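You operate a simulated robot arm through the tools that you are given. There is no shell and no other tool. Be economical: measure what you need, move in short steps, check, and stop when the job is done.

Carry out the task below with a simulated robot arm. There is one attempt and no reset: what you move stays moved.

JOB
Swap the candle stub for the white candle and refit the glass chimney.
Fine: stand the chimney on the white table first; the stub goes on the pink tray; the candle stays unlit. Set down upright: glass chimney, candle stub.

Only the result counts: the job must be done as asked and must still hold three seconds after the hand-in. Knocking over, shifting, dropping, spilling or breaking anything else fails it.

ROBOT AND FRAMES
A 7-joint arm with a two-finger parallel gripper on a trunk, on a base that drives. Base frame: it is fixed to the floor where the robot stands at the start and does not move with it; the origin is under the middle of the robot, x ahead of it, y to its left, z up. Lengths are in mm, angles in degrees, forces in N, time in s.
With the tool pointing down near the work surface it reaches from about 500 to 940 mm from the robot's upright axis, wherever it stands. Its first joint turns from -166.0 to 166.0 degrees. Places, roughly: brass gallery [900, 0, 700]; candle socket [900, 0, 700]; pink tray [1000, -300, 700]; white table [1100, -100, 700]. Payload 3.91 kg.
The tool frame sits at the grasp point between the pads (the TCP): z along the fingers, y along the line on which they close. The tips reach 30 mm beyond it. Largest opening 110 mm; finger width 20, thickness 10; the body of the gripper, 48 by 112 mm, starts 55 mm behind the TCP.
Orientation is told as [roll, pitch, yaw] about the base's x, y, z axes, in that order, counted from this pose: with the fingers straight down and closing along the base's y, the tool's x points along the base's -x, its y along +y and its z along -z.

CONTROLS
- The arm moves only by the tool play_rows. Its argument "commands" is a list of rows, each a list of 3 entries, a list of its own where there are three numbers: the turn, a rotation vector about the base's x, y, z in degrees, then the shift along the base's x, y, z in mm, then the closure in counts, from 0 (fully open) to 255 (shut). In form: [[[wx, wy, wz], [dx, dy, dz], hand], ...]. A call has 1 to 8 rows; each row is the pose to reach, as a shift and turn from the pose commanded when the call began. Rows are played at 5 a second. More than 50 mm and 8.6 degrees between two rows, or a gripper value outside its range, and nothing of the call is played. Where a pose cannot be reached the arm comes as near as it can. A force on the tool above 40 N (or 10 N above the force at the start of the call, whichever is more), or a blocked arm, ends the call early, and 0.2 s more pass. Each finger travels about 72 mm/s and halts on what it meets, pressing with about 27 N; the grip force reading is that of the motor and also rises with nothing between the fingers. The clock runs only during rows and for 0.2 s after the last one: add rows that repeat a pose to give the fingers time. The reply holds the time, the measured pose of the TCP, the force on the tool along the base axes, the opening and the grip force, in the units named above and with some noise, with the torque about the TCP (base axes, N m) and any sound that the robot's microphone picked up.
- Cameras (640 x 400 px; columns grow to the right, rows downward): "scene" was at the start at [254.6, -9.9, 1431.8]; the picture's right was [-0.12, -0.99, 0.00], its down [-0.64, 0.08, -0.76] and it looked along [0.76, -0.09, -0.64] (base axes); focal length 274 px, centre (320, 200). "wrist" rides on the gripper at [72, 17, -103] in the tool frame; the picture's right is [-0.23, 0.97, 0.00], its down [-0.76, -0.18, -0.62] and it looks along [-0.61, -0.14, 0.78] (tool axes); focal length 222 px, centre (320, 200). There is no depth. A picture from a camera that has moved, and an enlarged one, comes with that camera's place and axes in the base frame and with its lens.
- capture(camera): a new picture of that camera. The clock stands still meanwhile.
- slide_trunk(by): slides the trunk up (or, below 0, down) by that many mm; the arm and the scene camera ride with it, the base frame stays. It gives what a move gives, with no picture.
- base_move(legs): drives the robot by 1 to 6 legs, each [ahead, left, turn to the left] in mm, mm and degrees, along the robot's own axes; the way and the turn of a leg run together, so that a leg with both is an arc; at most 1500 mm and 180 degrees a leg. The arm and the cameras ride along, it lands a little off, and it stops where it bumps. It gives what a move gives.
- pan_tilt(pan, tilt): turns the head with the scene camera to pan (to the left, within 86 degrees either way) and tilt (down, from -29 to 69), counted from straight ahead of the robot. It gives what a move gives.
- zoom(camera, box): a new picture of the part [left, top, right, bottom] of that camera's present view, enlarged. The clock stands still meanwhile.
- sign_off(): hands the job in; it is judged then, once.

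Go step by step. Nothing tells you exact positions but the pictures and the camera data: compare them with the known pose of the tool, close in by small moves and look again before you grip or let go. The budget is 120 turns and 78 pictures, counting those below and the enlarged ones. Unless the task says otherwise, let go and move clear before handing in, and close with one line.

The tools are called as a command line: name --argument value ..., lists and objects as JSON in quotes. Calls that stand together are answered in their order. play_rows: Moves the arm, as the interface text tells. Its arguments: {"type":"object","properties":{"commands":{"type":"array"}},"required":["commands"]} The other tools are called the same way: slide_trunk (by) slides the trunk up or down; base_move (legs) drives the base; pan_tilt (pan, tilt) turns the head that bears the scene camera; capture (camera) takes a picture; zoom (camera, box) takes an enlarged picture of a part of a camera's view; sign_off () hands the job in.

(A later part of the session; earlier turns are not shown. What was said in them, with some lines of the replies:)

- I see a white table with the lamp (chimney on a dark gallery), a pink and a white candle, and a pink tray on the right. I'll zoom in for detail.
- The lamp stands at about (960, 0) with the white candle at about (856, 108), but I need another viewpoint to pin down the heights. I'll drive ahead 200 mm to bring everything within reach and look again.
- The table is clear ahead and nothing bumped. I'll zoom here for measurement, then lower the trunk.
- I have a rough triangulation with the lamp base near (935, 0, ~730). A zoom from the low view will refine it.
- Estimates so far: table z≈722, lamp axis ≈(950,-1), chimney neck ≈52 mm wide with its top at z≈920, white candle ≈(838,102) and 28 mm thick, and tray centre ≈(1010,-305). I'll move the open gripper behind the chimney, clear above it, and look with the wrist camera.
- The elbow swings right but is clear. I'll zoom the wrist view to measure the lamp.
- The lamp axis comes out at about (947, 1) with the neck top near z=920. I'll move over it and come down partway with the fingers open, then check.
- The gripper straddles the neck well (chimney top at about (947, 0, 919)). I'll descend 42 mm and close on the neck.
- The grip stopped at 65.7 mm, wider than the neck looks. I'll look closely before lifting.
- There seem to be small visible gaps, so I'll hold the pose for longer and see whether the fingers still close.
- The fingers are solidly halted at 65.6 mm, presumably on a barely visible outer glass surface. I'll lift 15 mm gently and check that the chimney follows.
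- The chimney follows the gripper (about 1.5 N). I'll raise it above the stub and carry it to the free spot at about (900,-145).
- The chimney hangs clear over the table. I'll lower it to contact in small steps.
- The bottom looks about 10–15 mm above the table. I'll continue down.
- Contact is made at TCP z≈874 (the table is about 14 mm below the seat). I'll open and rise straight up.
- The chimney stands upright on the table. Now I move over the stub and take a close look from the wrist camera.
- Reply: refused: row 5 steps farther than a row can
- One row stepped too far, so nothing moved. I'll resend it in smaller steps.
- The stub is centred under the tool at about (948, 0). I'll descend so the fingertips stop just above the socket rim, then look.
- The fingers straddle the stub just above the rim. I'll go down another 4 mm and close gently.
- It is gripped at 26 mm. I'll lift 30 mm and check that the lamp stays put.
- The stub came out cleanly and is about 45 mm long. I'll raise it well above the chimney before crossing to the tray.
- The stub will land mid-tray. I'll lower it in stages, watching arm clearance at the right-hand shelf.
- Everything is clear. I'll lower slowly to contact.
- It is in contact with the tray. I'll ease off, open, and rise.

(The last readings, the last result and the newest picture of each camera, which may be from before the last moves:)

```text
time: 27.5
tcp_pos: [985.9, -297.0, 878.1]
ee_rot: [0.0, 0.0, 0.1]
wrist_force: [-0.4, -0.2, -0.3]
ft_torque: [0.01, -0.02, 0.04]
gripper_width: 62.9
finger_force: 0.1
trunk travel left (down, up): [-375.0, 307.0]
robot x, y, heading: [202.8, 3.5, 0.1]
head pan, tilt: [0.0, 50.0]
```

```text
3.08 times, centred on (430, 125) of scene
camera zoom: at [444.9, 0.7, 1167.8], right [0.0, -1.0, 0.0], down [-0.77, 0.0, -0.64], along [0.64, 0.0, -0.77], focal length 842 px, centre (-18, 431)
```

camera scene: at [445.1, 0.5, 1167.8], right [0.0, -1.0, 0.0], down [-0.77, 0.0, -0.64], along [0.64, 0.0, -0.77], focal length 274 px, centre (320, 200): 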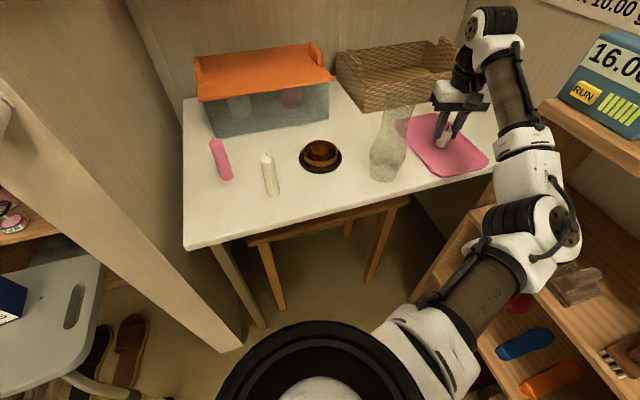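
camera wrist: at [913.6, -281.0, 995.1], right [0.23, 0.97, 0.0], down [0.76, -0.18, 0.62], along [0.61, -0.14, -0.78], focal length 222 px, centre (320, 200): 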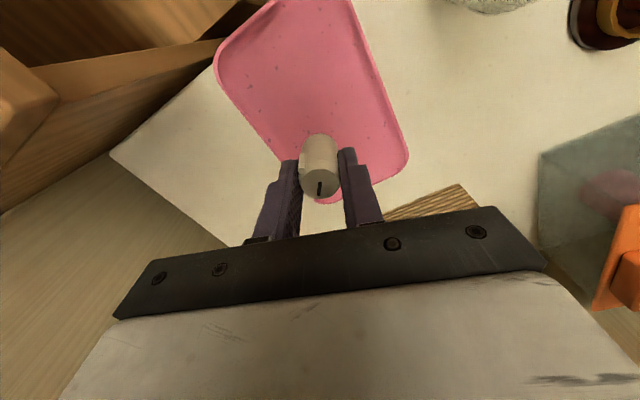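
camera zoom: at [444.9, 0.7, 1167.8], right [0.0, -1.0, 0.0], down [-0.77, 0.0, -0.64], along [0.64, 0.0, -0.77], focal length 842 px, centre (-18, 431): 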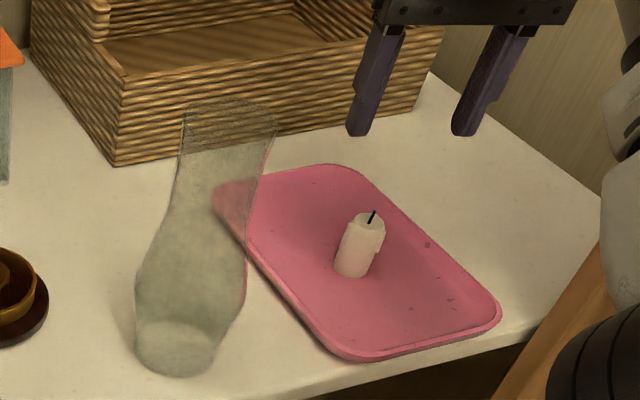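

The stub stands upright on the tray. I'll rise and travel over to the white candle.

play_rows --commands '[[[0, 0, 0], [0, 0, 45], 110], [[0, 0, 0], [0, 0, 90], 110], [[0, 0, 0], [0, 0, 110], 110], [[0, 0, 0], [-15, 40, 110], 110], [[0, 0, 0], [-30, 80, 110], 110], [[0, 0, 0], [-45, 120, 110], 110], [[0, 0, 0], [-60, 160, 110], 110], [[0, 0, 0], [-75, 200, 110], 110]]'

play_rows --commands '[[[0, 0, 0], [-15, 40, 0], 110], [[0, 0, 0], [-30, 80, 0], 110], [[0, 0, 0], [-45, 120, 0], 110], [[0, 0, 0], [-60, 160, 0], 110], [[0, 0, 0], [-75, 201, 0], 110], [[0, 0, 0], [-75, 201, -45], 110], [[0, 0, 0], [-75, 201, -85], 110]]'

zoom --camera "wrist" --box '[220, 40, 420, 240]'

capture --camera "scene"

```text
time: 29.3
tcp_pos: [913.3, -98.8, 990.4]
ee_rot: [0.0, 0.1, 0.0]
wrist_force: [-0.5, 0.1, 0.5]
ft_torque: [-0.01, 0.01, 0.01]
gripper_width: 62.6
finger_force: 0.1
trunk travel left (down, up): [-375.0, 307.0]
robot x, y, heading: [197.4, 0.2, 0.1]
head pan, tilt: [0.0, 50.0]
```

```text
time: 30.9
tcp_pos: [837.7, 99.1, 904.4]
ee_rot: [0.0, 0.0, 0.1]
wrist_force: [-0.5, -0.1, -0.3]
ft_torque: [-0.03, 0.0, -0.02]
gripper_width: 62.6
finger_force: 0.0
trunk travel left (down, up): [-375.0, 307.0]
robot x, y, heading: [198.8, -2.1, -0.1]
head pan, tilt: [0.0, 50.0]
```

```text
2.00 times, centred on (320, 140) of wrist
camera zoom: at [765.5, 116.4, 1007.3], right [0.23, 0.97, 0.0], down [0.76, -0.18, 0.62], along [0.61, -0.14, -0.78], focal length 444 px, centre (320, 320)
```

zoom: 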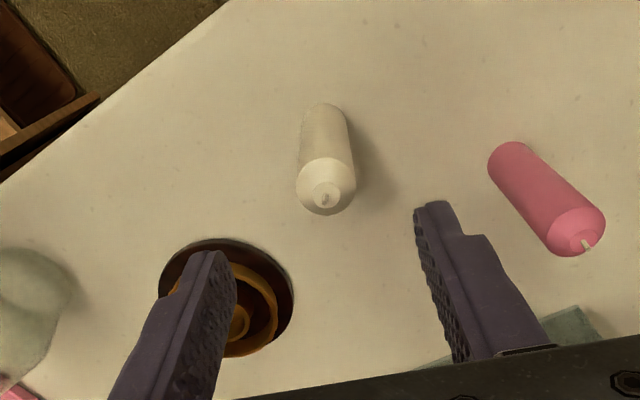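

```text
37 pictures are left
camera scene: at [445.2, 0.5, 1167.8], right [0.0, -1.0, 0.0], down [-0.77, 0.0, -0.64], along [0.64, 0.0, -0.77], focal length 274 px, centre (320, 200)
```

scene: 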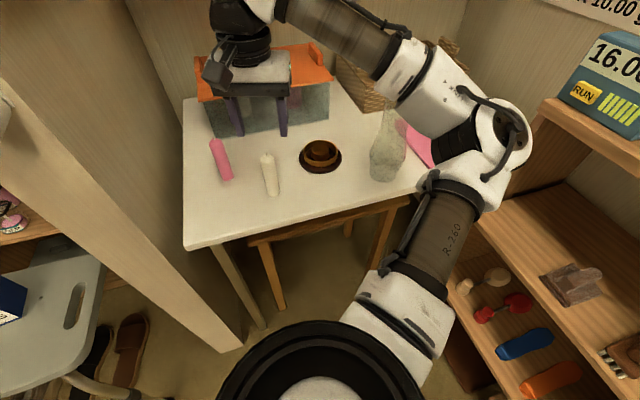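

The candle is at about (838, 102), but the forearm now passes above the chimney. To gain clearance I'll raise the trunk 150 mm, then lower the tool with the arm so the elbow stays high.

slide_trunk --by 150

play_rows --commands '[[[0, 0, 0], [0, 0, -40], 110], [[0, 0, 0], [0, 0, -80], 110], [[0, 0, 0], [0, 0, -120], 110], [[0, 0, 0], [0, 0, -150], 110]]'

capture --camera "scene"

```text
time: 32.6
tcp_pos: [838.1, 99.6, 1055.5]
ee_rot: [0.0, 0.0, 0.0]
wrist_force: [0.7, 0.5, -1.1]
ft_torque: [-0.03, -0.01, 0.0]
gripper_width: 62.6
finger_force: 0.1
trunk travel left (down, up): [-525.0, 157.0]
robot x, y, heading: [198.9, -0.9, 0.1]
head pan, tilt: [0.0, 50.0]
```

```text
time: 33.6
tcp_pos: [837.4, 100.9, 903.7]
ee_rot: [-0.1, 0.0, 0.1]
wrist_force: [0.0, -0.2, -0.3]
ft_torque: [-0.05, -0.03, -0.01]
gripper_width: 62.4
finger_force: 0.0
trunk travel left (down, up): [-525.0, 157.0]
robot x, y, heading: [199.2, -2.0, 0.1]
head pan, tilt: [0.0, 50.0]
```

```text
36 pictures are left
camera scene: at [445.2, 0.6, 1317.8], right [0.0, -1.0, 0.0], down [-0.77, 0.0, -0.64], along [0.64, 0.0, -0.77], focal length 274 px, centre (320, 200)
```

scene: 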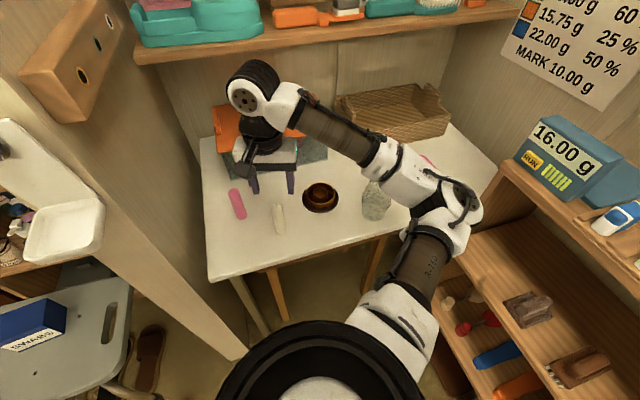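

Geometry check: the forearm runs about 130 mm in front of the chimney, so it is clear. I'll descend around the candle (centre about (839.5, 102)) to mid-height.

play_rows --commands '[[[0, 0, 0], [2, 1.5, -25], 110], [[0, 0, 0], [2, 1.5, -50], 110], [[0, 0, 0], [2, 1.5, -75], 110], [[0, 0, 0], [2, 1.5, -95], 110]]'

capture --camera "scene"

zoom --camera "wrist" --box '[220, 40, 420, 240]'

```text
time: 34.6
tcp_pos: [840.0, 100.3, 809.4]
ee_rot: [0.0, 0.0, 0.1]
wrist_force: [0.6, 0.3, 1.0]
ft_torque: [-0.02, 0.0, -0.01]
gripper_width: 62.7
finger_force: 0.1
trunk travel left (down, up): [-525.0, 157.0]
robot x, y, heading: [196.1, -3.7, 0.0]
head pan, tilt: [0.0, 50.0]
```

```text
35 pictures are left
camera scene: at [445.1, 0.6, 1317.8], right [0.0, -1.0, 0.0], down [-0.77, 0.0, -0.64], along [0.64, 0.0, -0.77], focal length 274 px, centre (320, 200)
```

scene: 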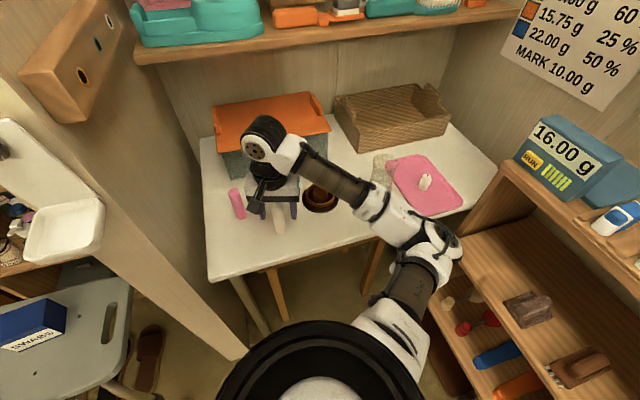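

```text
2.00 times, centred on (320, 140) of wrist
camera zoom: at [768.1, 116.8, 912.4], right [0.23, 0.97, 0.0], down [0.76, -0.18, 0.62], along [0.61, -0.14, -0.78], focal length 444 px, centre (320, 320)
```

zoom: 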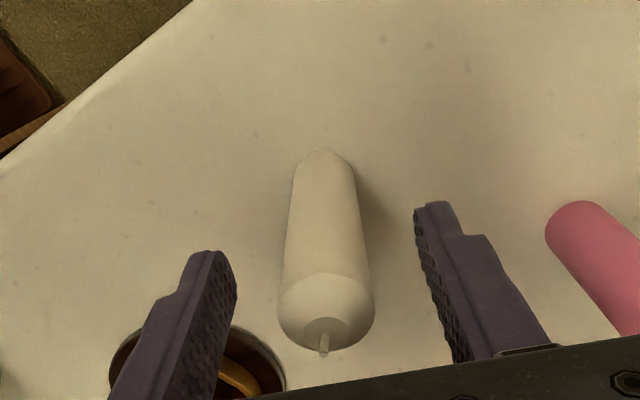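

The candle is centred in x; I'll shift +2 mm in y, go down 12 mm and close.

play_rows --commands '[[[0, 0, 0], [0, 2, -12], 110], [[0, 0, 0], [0, 2, -12], 140], [[0, 0, 0], [0, 2, -12], 170], [[0, 0, 0], [0, 2, -12], 220], [[0, 0, 0], [0, 2, -12], 220], [[0, 0, 0], [0, 2, -12], 220]]'

play_rows --commands '[[[0, 0, 0], [0, 0, 5], 220], [[0, 0, 0], [0, 0, 20], 220], [[0, 0, 0], [0, 0, 40], 220]]'

zoom --camera "scene" --box '[210, 130, 330, 250]'

```text
time: 36.0
tcp_pos: [840.3, 102.8, 796.6]
ee_rot: [0.0, 0.1, 0.0]
wrist_force: [0.0, -0.3, 0.0]
ft_torque: [0.0, -0.04, 0.01]
gripper_width: 26.3
finger_force: 27.0
trunk travel left (down, up): [-525.0, 157.0]
robot x, y, heading: [194.8, 1.7, 0.0]
head pan, tilt: [0.0, 50.0]
```

```text
time: 36.8
tcp_pos: [839.1, 102.3, 836.5]
ee_rot: [0.0, 0.0, 0.1]
wrist_force: [0.6, -0.7, -0.2]
ft_torque: [-0.03, -0.04, -0.03]
gripper_width: 26.0
finger_force: 26.8
trunk travel left (down, up): [-525.0, 157.0]
robot x, y, heading: [196.5, 0.9, 0.1]
head pan, tilt: [0.0, 50.0]
```

```text
3.33 times, centred on (270, 190) of scene
camera zoom: at [445.0, 0.6, 1317.8], right [0.0, -1.0, 0.0], down [-0.77, 0.0, -0.64], along [0.64, 0.0, -0.77], focal length 913 px, centre (487, 233)
```

zoom: 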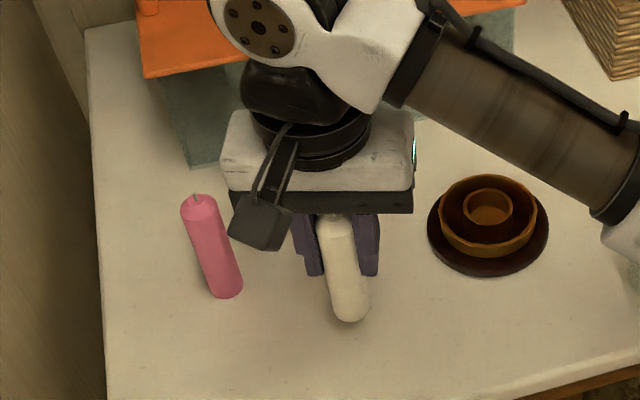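

The candle is lifted. I'll raise it further and carry it over the lamp.

play_rows --commands '[[[0, 0, 0], [0, 0, 35], 220], [[0, 0, 0], [27, -26, 40], 220], [[0, 0, 0], [54, -52, 40], 220], [[0, 0, 0], [81, -78, 40], 220], [[0, 0, 0], [107.5, -102.5, 40], 220], [[0, 0, 0], [107.5, -102.5, 40], 220]]'

zoom --camera "scene" --box '[270, 110, 370, 230]'

zoom --camera "wrist" --box '[220, 40, 420, 240]'

capture --camera "scene"

```text
time: 38.2
tcp_pos: [946.1, 1.6, 880.0]
ee_rot: [0.1, 0.1, 0.1]
wrist_force: [0.3, 0.6, 0.4]
ft_torque: [0.0, 0.04, 0.04]
gripper_width: 25.8
finger_force: 26.8
trunk travel left (down, up): [-525.0, 157.0]
robot x, y, heading: [196.8, 2.2, -0.0]
head pan, tilt: [0.0, 50.0]
```

```text
3.33 times, centred on (320, 170) of scene
camera zoom: at [445.0, 0.6, 1317.8], right [0.0, -1.0, 0.0], down [-0.77, 0.0, -0.64], along [0.64, 0.0, -0.77], focal length 913 px, centre (320, 300)
```

zoom: 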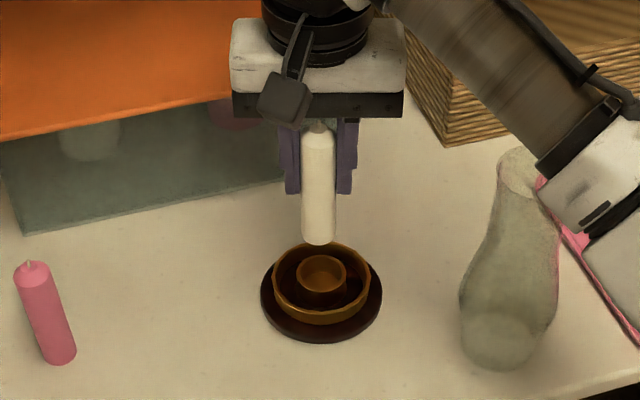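

```text
2.00 times, centred on (320, 140) of wrist
camera zoom: at [873.3, 18.7, 981.8], right [0.23, 0.97, 0.0], down [0.76, -0.18, 0.62], along [0.61, -0.14, -0.78], focal length 444 px, centre (320, 320)
```

zoom: 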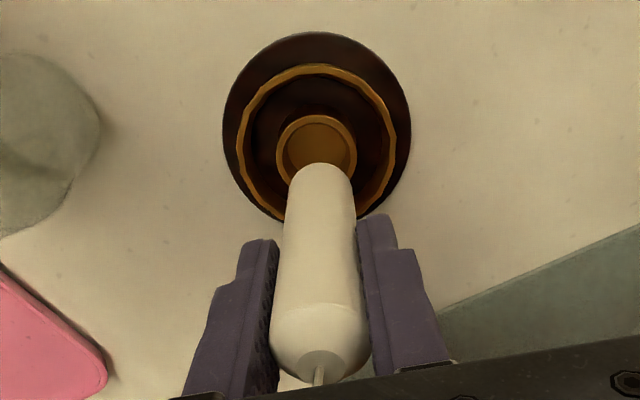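

```text
30 pictures are left
camera scene: at [445.0, 0.6, 1317.8], right [0.0, -1.0, 0.0], down [-0.77, 0.0, -0.64], along [0.64, 0.0, -0.77], focal length 274 px, centre (320, 200)
```

scene: 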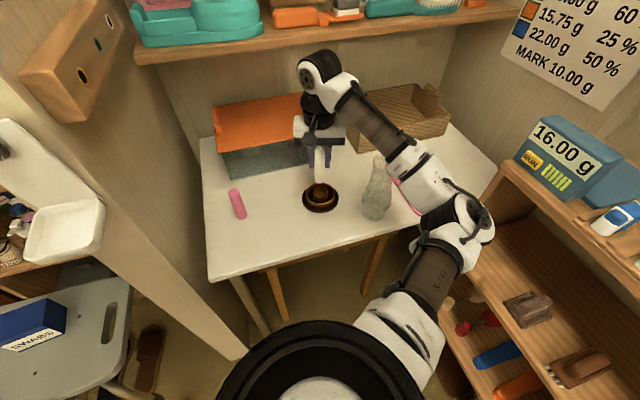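

The candle is nearly over the socket. Before lowering, I'll raise the trunk another 100 mm to keep the forearm well above the chimney, and correct y by -1.5 mm.

slide_trunk --by 100

play_rows --commands '[[[0, 0, 0], [0, 0, -40], 220], [[0, 0, 0], [0, -1.5, -80], 220], [[0, 0, 0], [0, -1.5, -120], 220], [[0, 0, 0], [0, -1.5, -130], 220], [[0, 0, 0], [0, -1.5, -140], 220]]'

capture --camera "scene"

zoom --camera "scene" --box '[270, 120, 370, 240]'

zoom --camera "wrist" --box '[220, 40, 420, 240]'

```text
time: 39.6
tcp_pos: [946.0, 2.1, 979.0]
ee_rot: [0.0, 0.0, 0.1]
wrist_force: [0.4, -0.2, -0.8]
ft_torque: [-0.01, 0.04, 0.0]
gripper_width: 25.7
finger_force: 26.8
trunk travel left (down, up): [-625.0, 57.0]
robot x, y, heading: [199.2, -1.6, 0.1]
head pan, tilt: [0.0, 50.0]
```

```text
time: 40.8
tcp_pos: [944.6, -0.3, 839.1]
ee_rot: [0.0, 0.0, 0.0]
wrist_force: [1.1, -0.2, -0.4]
ft_torque: [0.03, 0.01, 0.02]
gripper_width: 25.7
finger_force: 27.3
trunk travel left (down, up): [-625.0, 57.0]
robot x, y, heading: [193.6, 0.8, 0.3]
head pan, tilt: [0.0, 50.0]
```

```text
29 pictures are left
camera scene: at [445.2, 0.6, 1417.8], right [0.0, -1.0, 0.0], down [-0.77, 0.0, -0.64], along [0.64, 0.0, -0.77], focal length 274 px, centre (320, 200)
```

scene: 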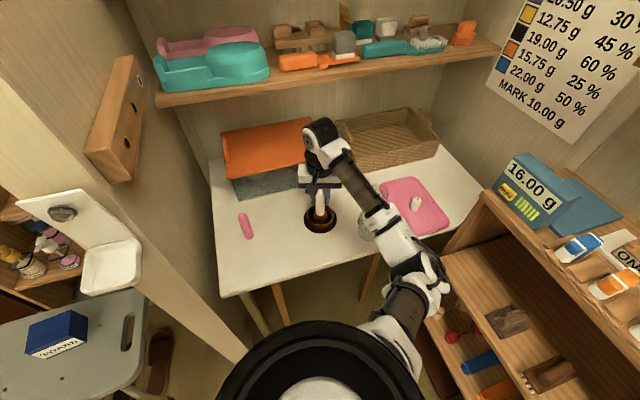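

```text
3.33 times, centred on (320, 180) of scene
camera zoom: at [445.2, 0.6, 1417.8], right [0.0, -1.0, 0.0], down [-0.77, 0.0, -0.64], along [0.64, 0.0, -0.77], focal length 913 px, centre (320, 267)
```

zoom: 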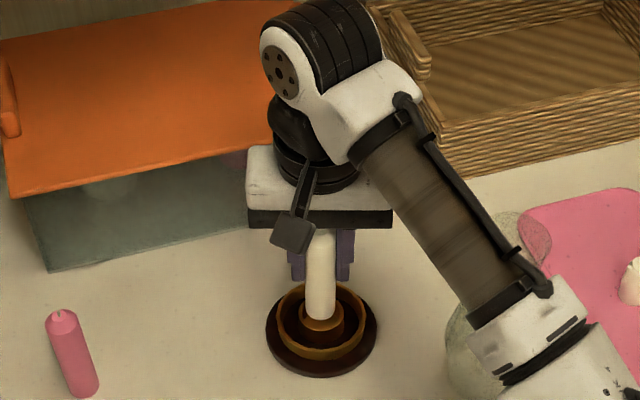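

```text
2.00 times, centred on (320, 140) of wrist
camera zoom: at [872.4, 17.1, 942.2], right [0.23, 0.97, 0.0], down [0.76, -0.18, 0.62], along [0.61, -0.14, -0.78], focal length 444 px, centre (320, 320)
```

zoom: 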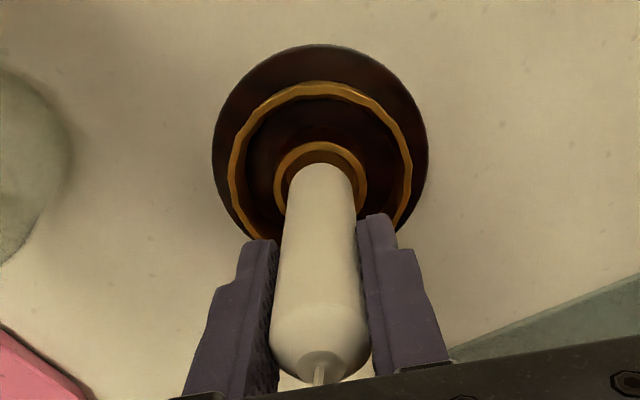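

The candle is aligned in y and about 2 mm short in x. I'll correct and lower into the socket carefully.

play_rows --commands '[[[0, 0, 0], [2, 0, 0], 220], [[0, 0, 0], [2, 0, -8], 220], [[0, 0, 0], [2, 0, -14], 220], [[0, 0, 0], [2, 0, -19], 220]]'

zoom --camera "wrist" --box '[220, 40, 420, 240]'

zoom --camera "scene" --box '[290, 170, 350, 240]'

```text
time: 41.8
tcp_pos: [945.9, 1.3, 819.5]
ee_rot: [-0.1, 0.0, 0.2]
wrist_force: [0.5, 0.6, -0.4]
ft_torque: [0.0, -0.04, 0.0]
gripper_width: 25.8
finger_force: 27.1
trunk travel left (down, up): [-625.0, 57.0]
robot x, y, heading: [197.5, -4.7, -0.1]
head pan, tilt: [0.0, 50.0]
```

```text
2.00 times, centred on (320, 140) of wrist
camera zoom: at [874.6, 17.7, 923.0], right [0.23, 0.97, 0.0], down [0.76, -0.18, 0.62], along [0.61, -0.14, -0.78], focal length 444 px, centre (320, 320)
```

zoom: 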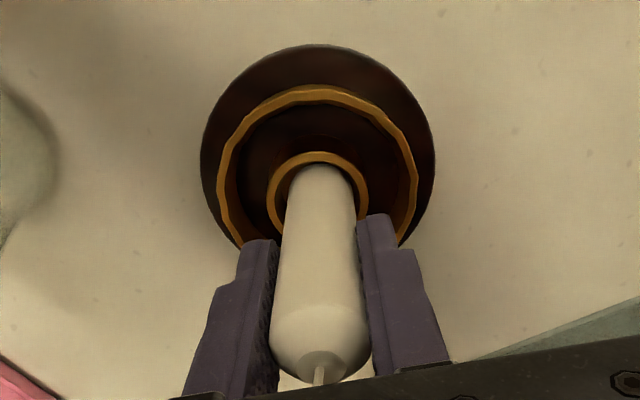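

```text
5.71 times, centred on (320, 205) of scene
camera zoom: at [445.1, 0.6, 1417.8], right [0.0, -1.0, 0.0], down [-0.77, 0.0, -0.64], along [0.64, 0.0, -0.77], focal length 1564 px, centre (320, 171)
```

zoom: 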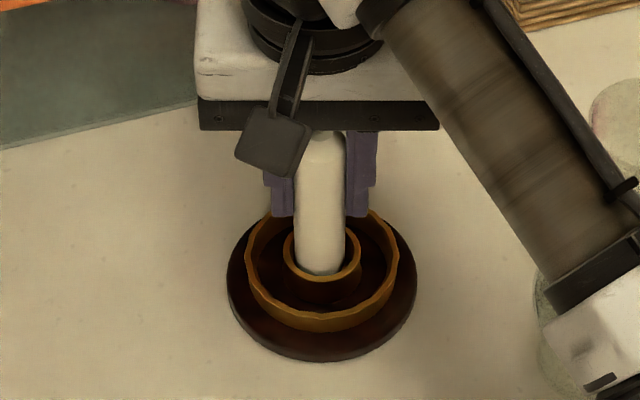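

The candle end is inside the rim. I'll continue down to contact.

play_rows --commands '[[[0, 0, 0], [0, 0, -3], 220], [[0, 0, 0], [0, 0, -6], 220], [[0, 0, 0], [0, 0, -8], 220]]'

```text
time: 42.6
tcp_pos: [947.2, 2.0, 812.9]
ee_rot: [0.0, -0.1, 0.0]
wrist_force: [-0.5, 0.6, 14.7]
ft_torque: [0.05, 0.1, 0.03]
gripper_width: 25.8
finger_force: 27.1
trunk travel left (down, up): [-625.0, 57.0]
robot x, y, heading: [199.9, 4.1, 0.0]
head pan, tilt: [0.0, 50.0]
```

Contact of about 15 N at TCP z≈813, close to the expected floor height. I'll check that it's the floor rather than the rim.

zoom --camera "scene" --box '[295, 180, 345, 240]'

zoom --camera "wrist" --box '[270, 60, 370, 160]'

```text
6.67 times, centred on (320, 210) of scene
camera zoom: at [443.7, 0.7, 1418.4], right [0.0, -1.0, 0.0], down [-0.77, 0.0, -0.64], along [0.64, 0.0, -0.77], focal length 1825 px, centre (320, 133)
```

zoom: 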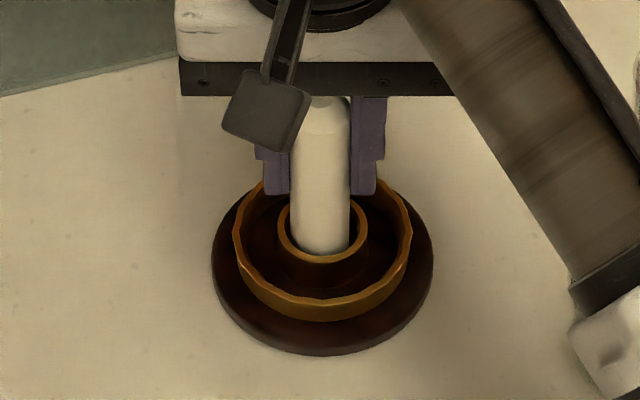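

```text
4.00 times, centred on (320, 110) of wrist
camera zoom: at [874.6, 17.6, 916.7], right [0.23, 0.97, 0.0], down [0.76, -0.18, 0.63], along [0.61, -0.14, -0.78], focal length 888 px, centre (320, 560)
```

zoom: 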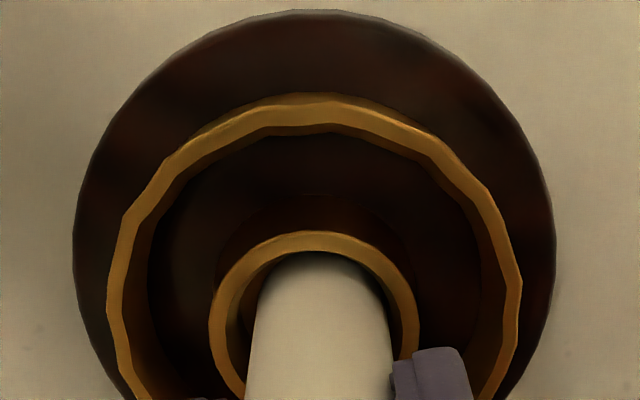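

The candle is well inside the socket and resting on its floor. I'll ease off, release and rise.

play_rows --commands '[[[0, 0, 0], [0, 0, 1], 220], [[0, 0, 0], [0, 0, 1], 190], [[0, 0, 0], [0, 0, 1], 150], [[0, 0, 0], [0, 0, 1], 110], [[0, 0, 0], [0, 0, 30], 90], [[0, 0, 0], [0, 0, 75], 60], [[0, 0, 0], [0, 0, 120], 40], [[0, 0, 0], [0, 0, 165], 20]]'

zoom --camera "scene" --box '[270, 140, 430, 260]'

zoom --camera "wrist" --box '[220, 40, 420, 240]'

```text
time: 44.4
tcp_pos: [946.1, 2.8, 977.1]
ee_rot: [0.0, 0.0, 0.2]
wrist_force: [-0.7, -1.4, 0.2]
ft_torque: [0.02, 0.0, -0.02]
gripper_width: 101.1
finger_force: 0.0
trunk travel left (down, up): [-625.0, 57.0]
robot x, y, heading: [197.8, 0.8, 0.2]
head pan, tilt: [0.0, 50.0]
```

```text
3.33 times, centred on (350, 200) of scene
camera zoom: at [444.5, 0.6, 1417.9], right [0.0, -1.0, 0.0], down [-0.77, 0.0, -0.64], along [0.64, 0.0, -0.77], focal length 913 px, centre (220, 200)
```

zoom: 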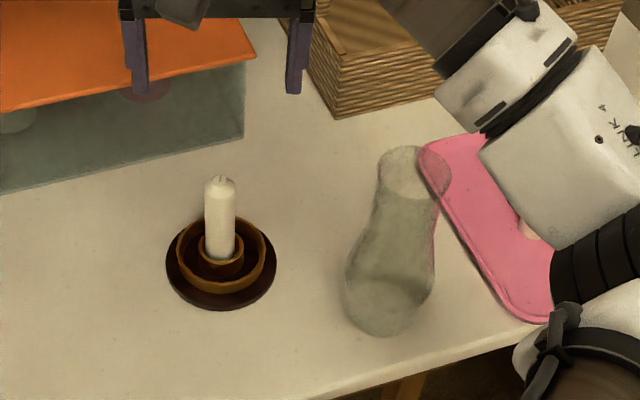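

```text
2.00 times, centred on (320, 140) of wrist
camera zoom: at [875.1, 19.5, 1080.2], right [0.23, 0.97, 0.0], down [0.76, -0.18, 0.62], along [0.61, -0.14, -0.78], focal length 444 px, centre (320, 320)
```

zoom: 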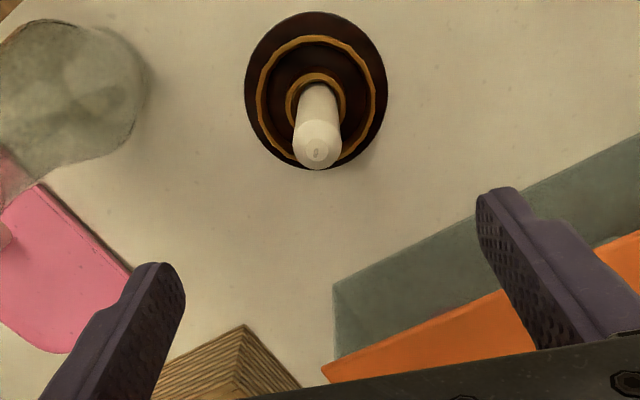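

The candle stands upright in the socket and the lamp hasn't moved. Now I move back above the chimney at (900.3,-144.9).

play_rows --commands '[[[0, 0, 0], [-12, -37, 5], 20], [[0, 0, 0], [-24, -74, 5], 20], [[0, 0, 0], [-36, -111, 5], 10], [[0, 0, 0], [-46, -147.5, 5], 0], [[0, 0, 0], [-46, -147.5, 0], 0]]'

zoom --camera "wrist" --box '[220, 40, 420, 240]'

zoom --camera "scene" --box '[300, 140, 460, 260]'

```text
time: 45.6
tcp_pos: [901.2, -147.1, 976.8]
ee_rot: [0.0, 0.1, 0.1]
wrist_force: [-1.6, 0.3, -0.7]
ft_torque: [0.02, 0.0, 0.03]
gripper_width: 110.0
finger_force: 0.1
trunk travel left (down, up): [-625.0, 57.0]
robot x, y, heading: [195.8, 1.5, 0.2]
head pan, tilt: [0.0, 50.0]
```

```text
2.00 times, centred on (320, 140) of wrist
camera zoom: at [828.6, -129.4, 1080.2], right [0.23, 0.97, 0.0], down [0.76, -0.18, 0.62], along [0.61, -0.14, -0.78], focal length 444 px, centre (320, 320)
```

zoom: 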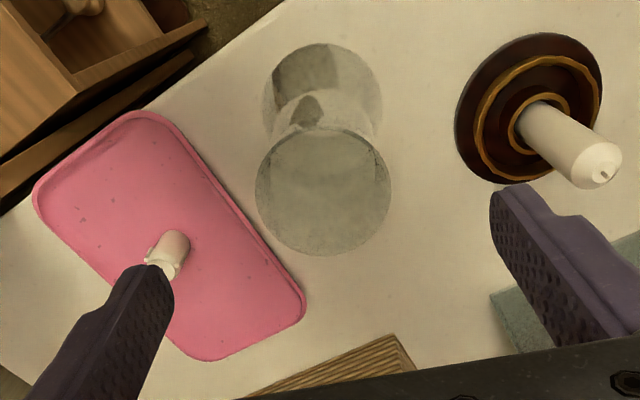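

```text
3.33 times, centred on (380, 200) of scene
camera zoom: at [445.2, 0.7, 1417.8], right [0.0, -1.0, 0.0], down [-0.77, 0.0, -0.64], along [0.64, 0.0, -0.77], focal length 913 px, centre (120, 200)
```

zoom: 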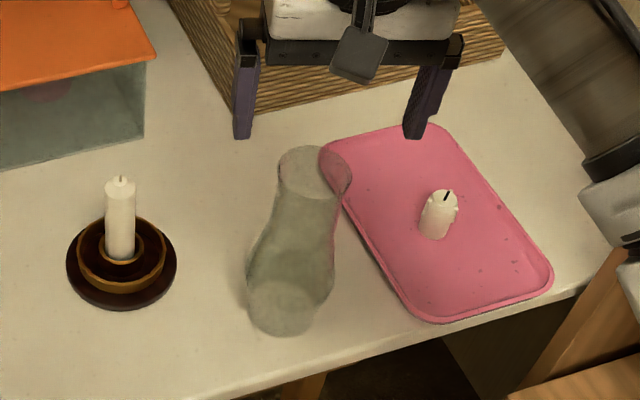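

The gripper straddles the chimney with fingers fully open. I'll correct y +1.5 mm, descend to the earlier grasp height (874), and close.

play_rows --commands '[[[0, 0, 0], [0, 1.5, -30], 0], [[0, 0, 0], [0, 1.5, -60], 0], [[0, 0, 0], [0, 1.5, -85], 0], [[0, 0, 0], [0, 1.5, -102.5], 0], [[0, 0, 0], [0, 1.5, -102.5], 60], [[0, 0, 0], [0, 1.5, -102.5], 85], [[0, 0, 0], [0, 1.5, -102.5], 100]]'

play_rows --commands '[[[0, 0, 0], [0, 0, 0], 130], [[0, 0, 0], [0, 0, 0], 180], [[0, 0, 0], [0, 0, 0], 180]]'

zoom --camera "scene" --box '[300, 140, 460, 260]'

```text
time: 47.2
tcp_pos: [902.0, -143.3, 874.3]
ee_rot: [0.0, 0.0, 0.0]
wrist_force: [-0.4, -0.4, 0.0]
ft_torque: [0.01, 0.03, 0.02]
gripper_width: 66.8
finger_force: 0.4
trunk travel left (down, up): [-625.0, 57.0]
robot x, y, heading: [197.6, 0.6, 0.3]
head pan, tilt: [0.0, 50.0]
```

```text
time: 48.0
tcp_pos: [902.3, -143.7, 873.8]
ee_rot: [0.0, 0.1, 0.0]
wrist_force: [-1.1, 0.1, -0.1]
ft_torque: [0.0, 0.03, 0.02]
gripper_width: 65.8
finger_force: 27.1
trunk travel left (down, up): [-625.0, 57.0]
robot x, y, heading: [198.6, -0.6, 0.0]
head pan, tilt: [0.0, 50.0]
```

```text
3.33 times, centred on (380, 200) of scene
camera zoom: at [445.1, 0.5, 1417.8], right [0.0, -1.0, 0.0], down [-0.77, 0.0, -0.64], along [0.64, 0.0, -0.77], focal length 913 px, centre (120, 200)
```

zoom: 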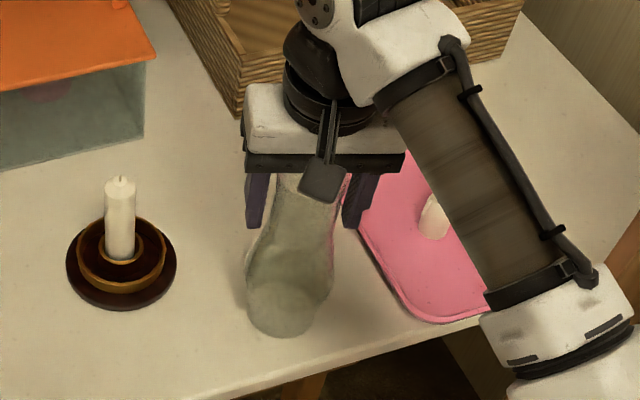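

The chimney is gripped again (tool about 1.7 mm further in +x than before). I'll lift it 148 mm so its foot clears the candle top, then carry it over the lamp.

play_rows --commands '[[[0, 0, 0], [0, 0, 10], 180], [[0, 0, 0], [0, 0, 40], 180], [[0, 0, 0], [0, 0, 80], 180], [[0, 0, 0], [0, 0, 120], 180], [[0, 0, 0], [0, 0, 152], 180]]'

play_rows --commands '[[[0, 0, 0], [12, 36, 0], 180], [[0, 0, 0], [24, 72, 0], 180], [[0, 0, 0], [36, 108, 0], 180], [[0, 0, 0], [47, 142.5, 0], 180], [[0, 0, 0], [47, 142.5, 0], 180]]'

zoom --camera "scene" --box '[260, 100, 400, 240]'

zoom --camera "wrist" --box '[220, 40, 420, 240]'

```text
time: 49.2
tcp_pos: [901.5, -143.5, 1028.8]
ee_rot: [0.0, 0.0, 0.1]
wrist_force: [0.2, 0.5, -1.7]
ft_torque: [-0.04, 0.0, 0.01]
gripper_width: 66.0
finger_force: 26.4
trunk travel left (down, up): [-625.0, 57.0]
robot x, y, heading: [196.8, -0.4, 0.0]
head pan, tilt: [0.0, 50.0]
```

```text
time: 50.4
tcp_pos: [947.6, -3.2, 1027.3]
ee_rot: [0.0, 0.0, 0.1]
wrist_force: [-0.3, 0.4, -1.1]
ft_torque: [0.0, 0.0, 0.03]
gripper_width: 65.6
finger_force: 27.3
trunk travel left (down, up): [-625.0, 57.0]
robot x, y, heading: [199.5, 0.6, 0.2]
head pan, tilt: [0.0, 50.0]
```

```text
2.86 times, centred on (330, 170) of scene
camera zoom: at [445.0, 0.3, 1417.8], right [0.0, -1.0, 0.0], down [-0.77, 0.0, -0.64], along [0.64, 0.0, -0.77], focal length 782 px, centre (291, 286)
```

zoom: 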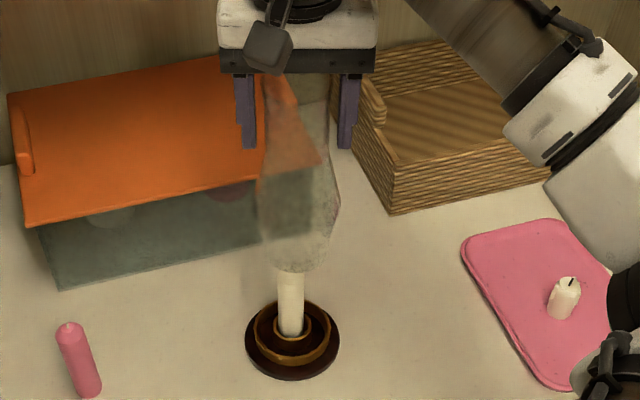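

```text
2.00 times, centred on (320, 140) of wrist
camera zoom: at [875.8, 12.9, 1130.8], right [0.23, 0.97, 0.0], down [0.76, -0.18, 0.62], along [0.61, -0.14, -0.78], focal length 444 px, centre (320, 320)
```

zoom: 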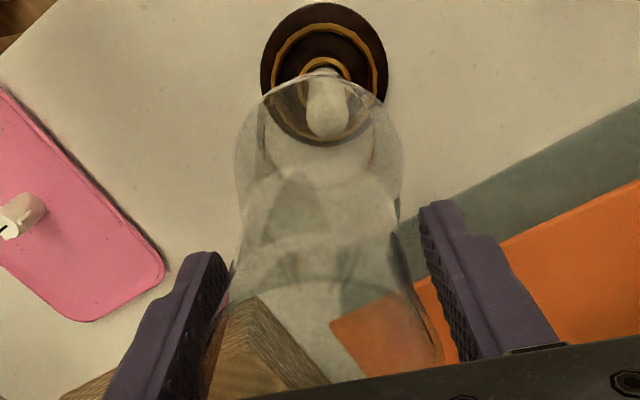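

The chimney is over the lamp but about 2.5 mm too far to -y. I'll correct and re-measure.

play_rows --commands '[[[0, 0, 0], [0.5, 2.5, 0], 180], [[0, 0, 0], [0.5, 2.5, -20], 180], [[0, 0, 0], [0.5, 2.5, -40], 180], [[0, 0, 0], [0.5, 2.5, -60], 180], [[0, 0, 0], [0.5, 2.5, -80], 180]]'

zoom --camera "scene" --box '[280, 130, 360, 230]'

zoom --camera "wrist" --box '[220, 40, 420, 240]'

```text
time: 51.6
tcp_pos: [948.8, -1.4, 945.3]
ee_rot: [0.1, 0.1, 0.1]
wrist_force: [-0.3, -0.1, -1.3]
ft_torque: [-0.01, -0.02, -0.04]
gripper_width: 65.6
finger_force: 26.7
trunk travel left (down, up): [-625.0, 57.0]
robot x, y, heading: [197.1, -0.0, 0.2]
head pan, tilt: [0.0, 50.0]
```

```text
4.00 times, centred on (320, 180) of scene
camera zoom: at [445.4, 0.6, 1417.8], right [0.0, -1.0, 0.0], down [-0.77, 0.0, -0.64], along [0.64, 0.0, -0.77], focal length 1095 px, centre (320, 280)
```

zoom: 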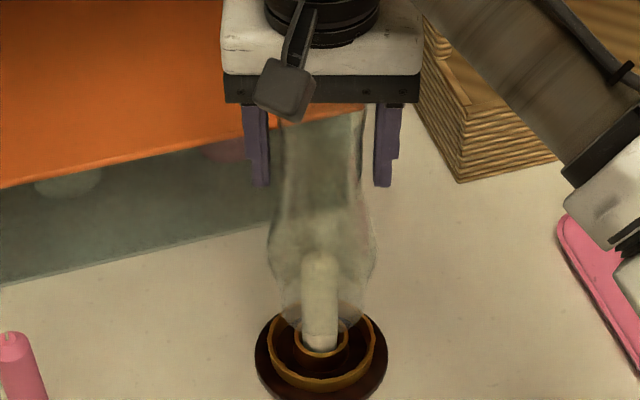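

```text
2.00 times, centred on (320, 140) of wrist
camera zoom: at [876.8, 16.3, 1048.9], right [0.23, 0.97, 0.0], down [0.76, -0.18, 0.62], along [0.61, -0.14, -0.78], focal length 444 px, centre (320, 320)
```

zoom: 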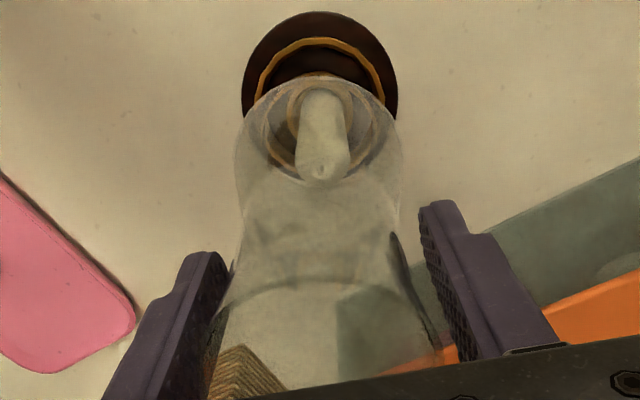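

It is aligned with the gallery at (948.8,-1.1). I'll lower close to the seat.

play_rows --commands '[[[0, 0, 0], [0, 0, -20], 180], [[0, 0, 0], [0, 0, -36], 180], [[0, 0, 0], [0, 0, -44], 180], [[0, 0, 0], [0, 0, -48], 180]]'

zoom --camera "scene" --box '[290, 150, 350, 230]'

zoom --camera "wrist" --box '[260, 40, 380, 160]'

```text
time: 52.6
tcp_pos: [950.3, 0.5, 898.6]
ee_rot: [0.1, 0.0, 0.1]
wrist_force: [-0.2, -0.4, -1.1]
ft_torque: [0.0, 0.0, -0.01]
gripper_width: 65.4
finger_force: 27.7
trunk travel left (down, up): [-625.0, 57.0]
robot x, y, heading: [199.8, 2.6, -0.1]
head pan, tilt: [0.0, 50.0]
```

```text
5.00 times, centred on (320, 190) of scene
camera zoom: at [445.2, 0.6, 1417.8], right [0.0, -1.0, 0.0], down [-0.77, 0.0, -0.64], along [0.64, 0.0, -0.77], focal length 1369 px, centre (320, 250)
```

zoom: 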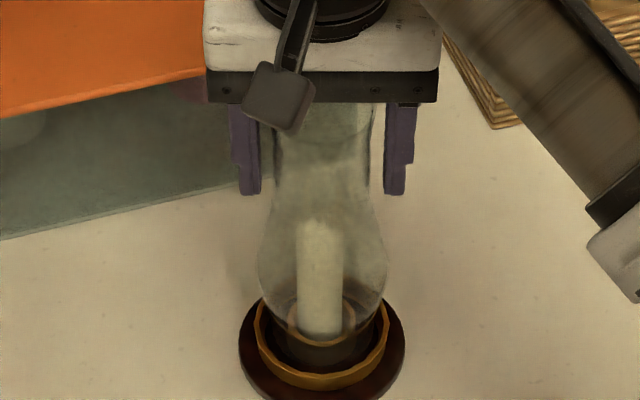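

```text
3.33 times, centred on (320, 100) of wrist
camera zoom: at [877.4, 16.2, 1001.7], right [0.23, 0.97, 0.0], down [0.76, -0.18, 0.62], along [0.61, -0.14, -0.78], focal length 740 px, centre (320, 533)
```

zoom: 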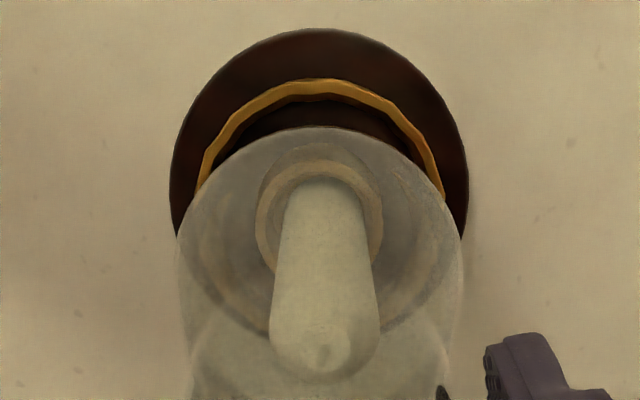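

It is centred inside the ring. I'll lower the last 10 mm in small steps.

play_rows --commands '[[[0, 0, 0], [0, 0, -3], 180], [[0, 0, 0], [0, 0, -6], 180], [[0, 0, 0], [0, 0, -8], 180]]'

```text
time: 53.4
tcp_pos: [948.9, 0.4, 889.7]
ee_rot: [0.0, 0.0, 0.1]
wrist_force: [0.0, -0.1, -1.8]
ft_torque: [0.02, -0.01, 0.02]
gripper_width: 65.7
finger_force: 27.1
trunk travel left (down, up): [-625.0, 57.0]
robot x, y, heading: [201.9, -0.9, 0.1]
head pan, tilt: [0.0, 50.0]
```

play_rows --commands '[[[0, 0, 0], [0, 0, -1.5], 180], [[0, 0, 0], [0, 0, -3], 180]]'

zoom --camera "scene" --box '[290, 150, 350, 230]'

```text
time: 54.0
tcp_pos: [947.6, 0.3, 887.6]
ee_rot: [0.0, 0.0, 0.1]
wrist_force: [-1.3, -0.3, 6.1]
ft_torque: [0.2, 0.3, 0.02]
gripper_width: 65.8
finger_force: 27.1
trunk travel left (down, up): [-625.0, 57.0]
robot x, y, heading: [200.4, -1.0, 0.0]
head pan, tilt: [0.0, 50.0]
```

```text
5.00 times, centred on (320, 190) of scene
camera zoom: at [444.4, 0.5, 1418.1], right [0.0, -1.0, 0.0], down [-0.77, 0.0, -0.64], along [0.64, 0.0, -0.77], focal length 1369 px, centre (320, 250)
```

zoom: 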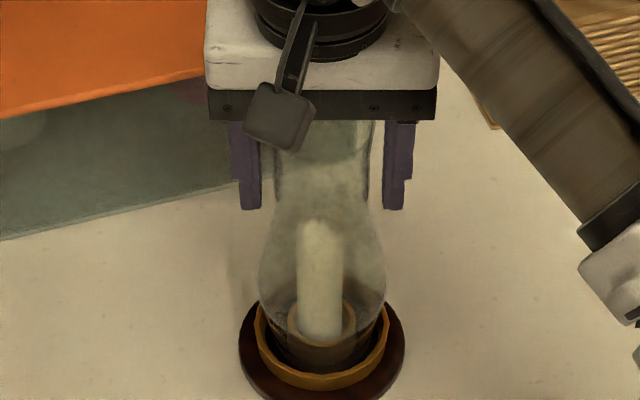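

Contact comes exactly at the original seat height (about 888). I'll ease off, open fully, and rise.

play_rows --commands '[[[0, 0, 0], [0, 0, 0.7], 180], [[0, 0, 0], [0, 0, 0.7], 80], [[0, 0, 0], [0, 0, 0.7], 40], [[0, 0, 0], [0, 0, 0.7], 10], [[0, 0, 0], [0, 0, 25], 10], [[0, 0, 0], [0, 0, 65], 10], [[0, 0, 0], [0, 0, 110], 10]]'

play_rows --commands '[[[0, 0, 0], [-40, -20, 10], 10], [[0, 0, 0], [-80, -40, 20], 10], [[0, 0, 0], [-120, -60, 30], 10], [[0, 0, 0], [-160, -80, 40], 10]]'

capture --camera "scene"

zoom --camera "scene" --box '[270, 130, 370, 240]'

zoom --camera "wrist" --box '[240, 40, 480, 220]'

```text
time: 55.6
tcp_pos: [948.6, -0.8, 999.5]
ee_rot: [0.0, 0.1, 0.0]
wrist_force: [1.1, -0.2, 0.2]
ft_torque: [0.01, 0.0, 0.01]
gripper_width: 105.6
finger_force: 0.1
trunk travel left (down, up): [-625.0, 57.0]
robot x, y, heading: [197.2, 1.7, 0.0]
head pan, tilt: [0.0, 50.0]
```

```text
time: 56.6
tcp_pos: [789.3, -80.4, 1036.0]
ee_rot: [0.0, -0.1, 0.1]
wrist_force: [-1.1, -0.4, -0.4]
ft_torque: [-0.03, 0.0, 0.01]
gripper_width: 105.6
finger_force: 0.1
trunk travel left (down, up): [-625.0, 57.0]
robot x, y, heading: [197.2, 4.6, 0.2]
head pan, tilt: [0.0, 50.0]
```

```text
10 pictures are left
camera scene: at [444.4, 0.3, 1418.0], right [0.0, -1.0, 0.0], down [-0.77, 0.0, -0.64], along [0.64, 0.0, -0.77], focal length 274 px, centre (320, 200)
```

scene: 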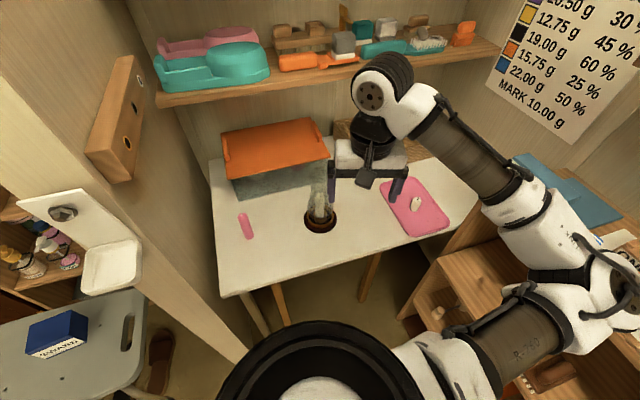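

```text
3.64 times, centred on (320, 185) of scene
camera zoom: at [444.4, 0.3, 1418.0], right [0.0, -1.0, 0.0], down [-0.77, 0.0, -0.64], along [0.64, 0.0, -0.77], focal length 996 px, centre (320, 254)
```

zoom: 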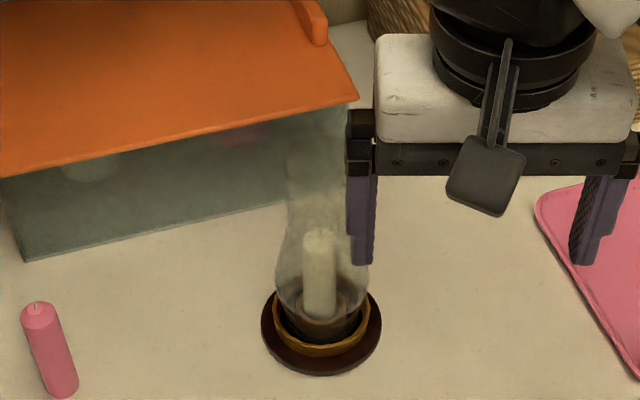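

```text
2.22 times, centred on (360, 130) of wrist
camera zoom: at [715.8, -63.7, 1139.0], right [0.23, 0.97, 0.0], down [0.76, -0.18, 0.62], along [0.61, -0.14, -0.78], focal length 494 px, centre (231, 356)
```

zoom: 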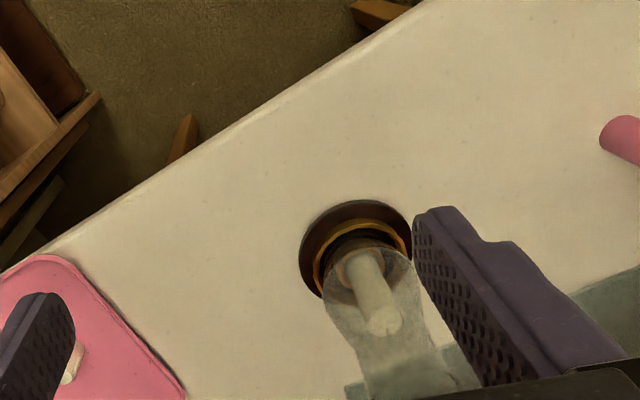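

The chimney is seated upright over the new candle and the stub is on the tray. The elbow now hides the right shelf, so I'll swing the arm slightly back to check that nothing there was touched.

play_rows --commands '[[[0, 0, 0], [0, 25, 30], 10], [[0, 0, 0], [0, 60, 50], 10], [[0, 0, 0], [0, 100, 60], 10], [[0, 0, 0], [0, 140, 60], 10]]'

capture --camera "scene"

zoom --camera "scene" --box '[290, 150, 460, 250]'

```text
time: 57.6
tcp_pos: [788.2, 63.6, 1095.2]
ee_rot: [0.0, 0.0, 0.0]
wrist_force: [0.2, 0.2, 0.2]
ft_torque: [0.03, 0.0, -0.01]
gripper_width: 105.6
finger_force: 0.1
trunk travel left (down, up): [-625.0, 57.0]
robot x, y, heading: [197.3, 4.2, -0.0]
head pan, tilt: [0.0, 50.0]
```

```text
7 pictures are left
camera scene: at [445.4, 1.2, 1417.7], right [0.0, -1.0, 0.0], down [-0.77, 0.0, -0.64], along [0.64, 0.0, -0.77], focal length 274 px, centre (320, 200)
```

scene: 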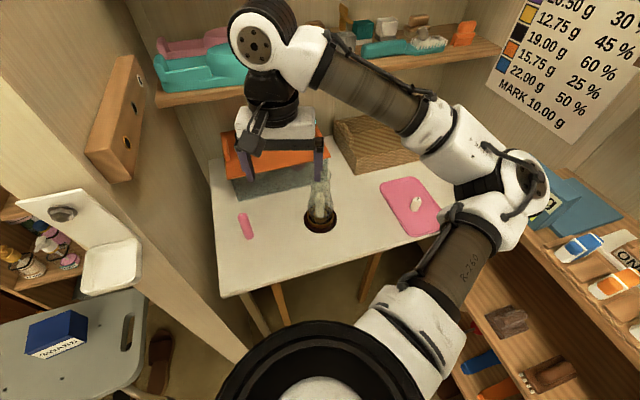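

```text
3.76 times, centred on (375, 200) of scene
camera zoom: at [445.4, 1.2, 1417.7], right [0.0, -1.0, 0.0], down [-0.77, 0.0, -0.64], along [0.64, 0.0, -0.77], focal length 1031 px, centre (113, 200)
```

zoom: 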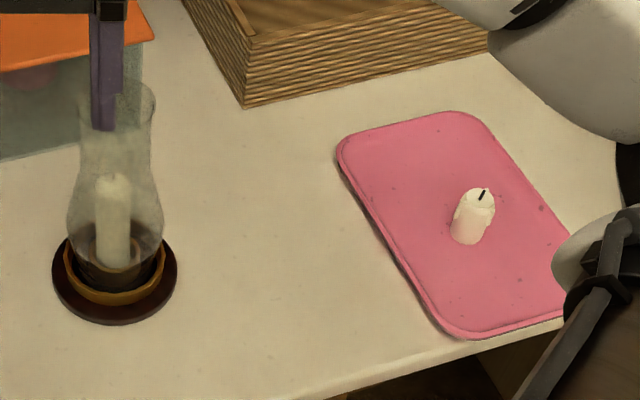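

The shelf vehicles are where they were, the stub stands on the tray, and the lamp is reassembled with the white candle and chimney. I'm handing in.

sign_off

```text
The job is handed in.
```

The white candle now stands unlit in the socket with the glass chimney refitted over it, and the candle stub is upright on the pink tray. The chimney was stood upright on the white table during the swap, and in the last pictures nothing else appeared to have moved.
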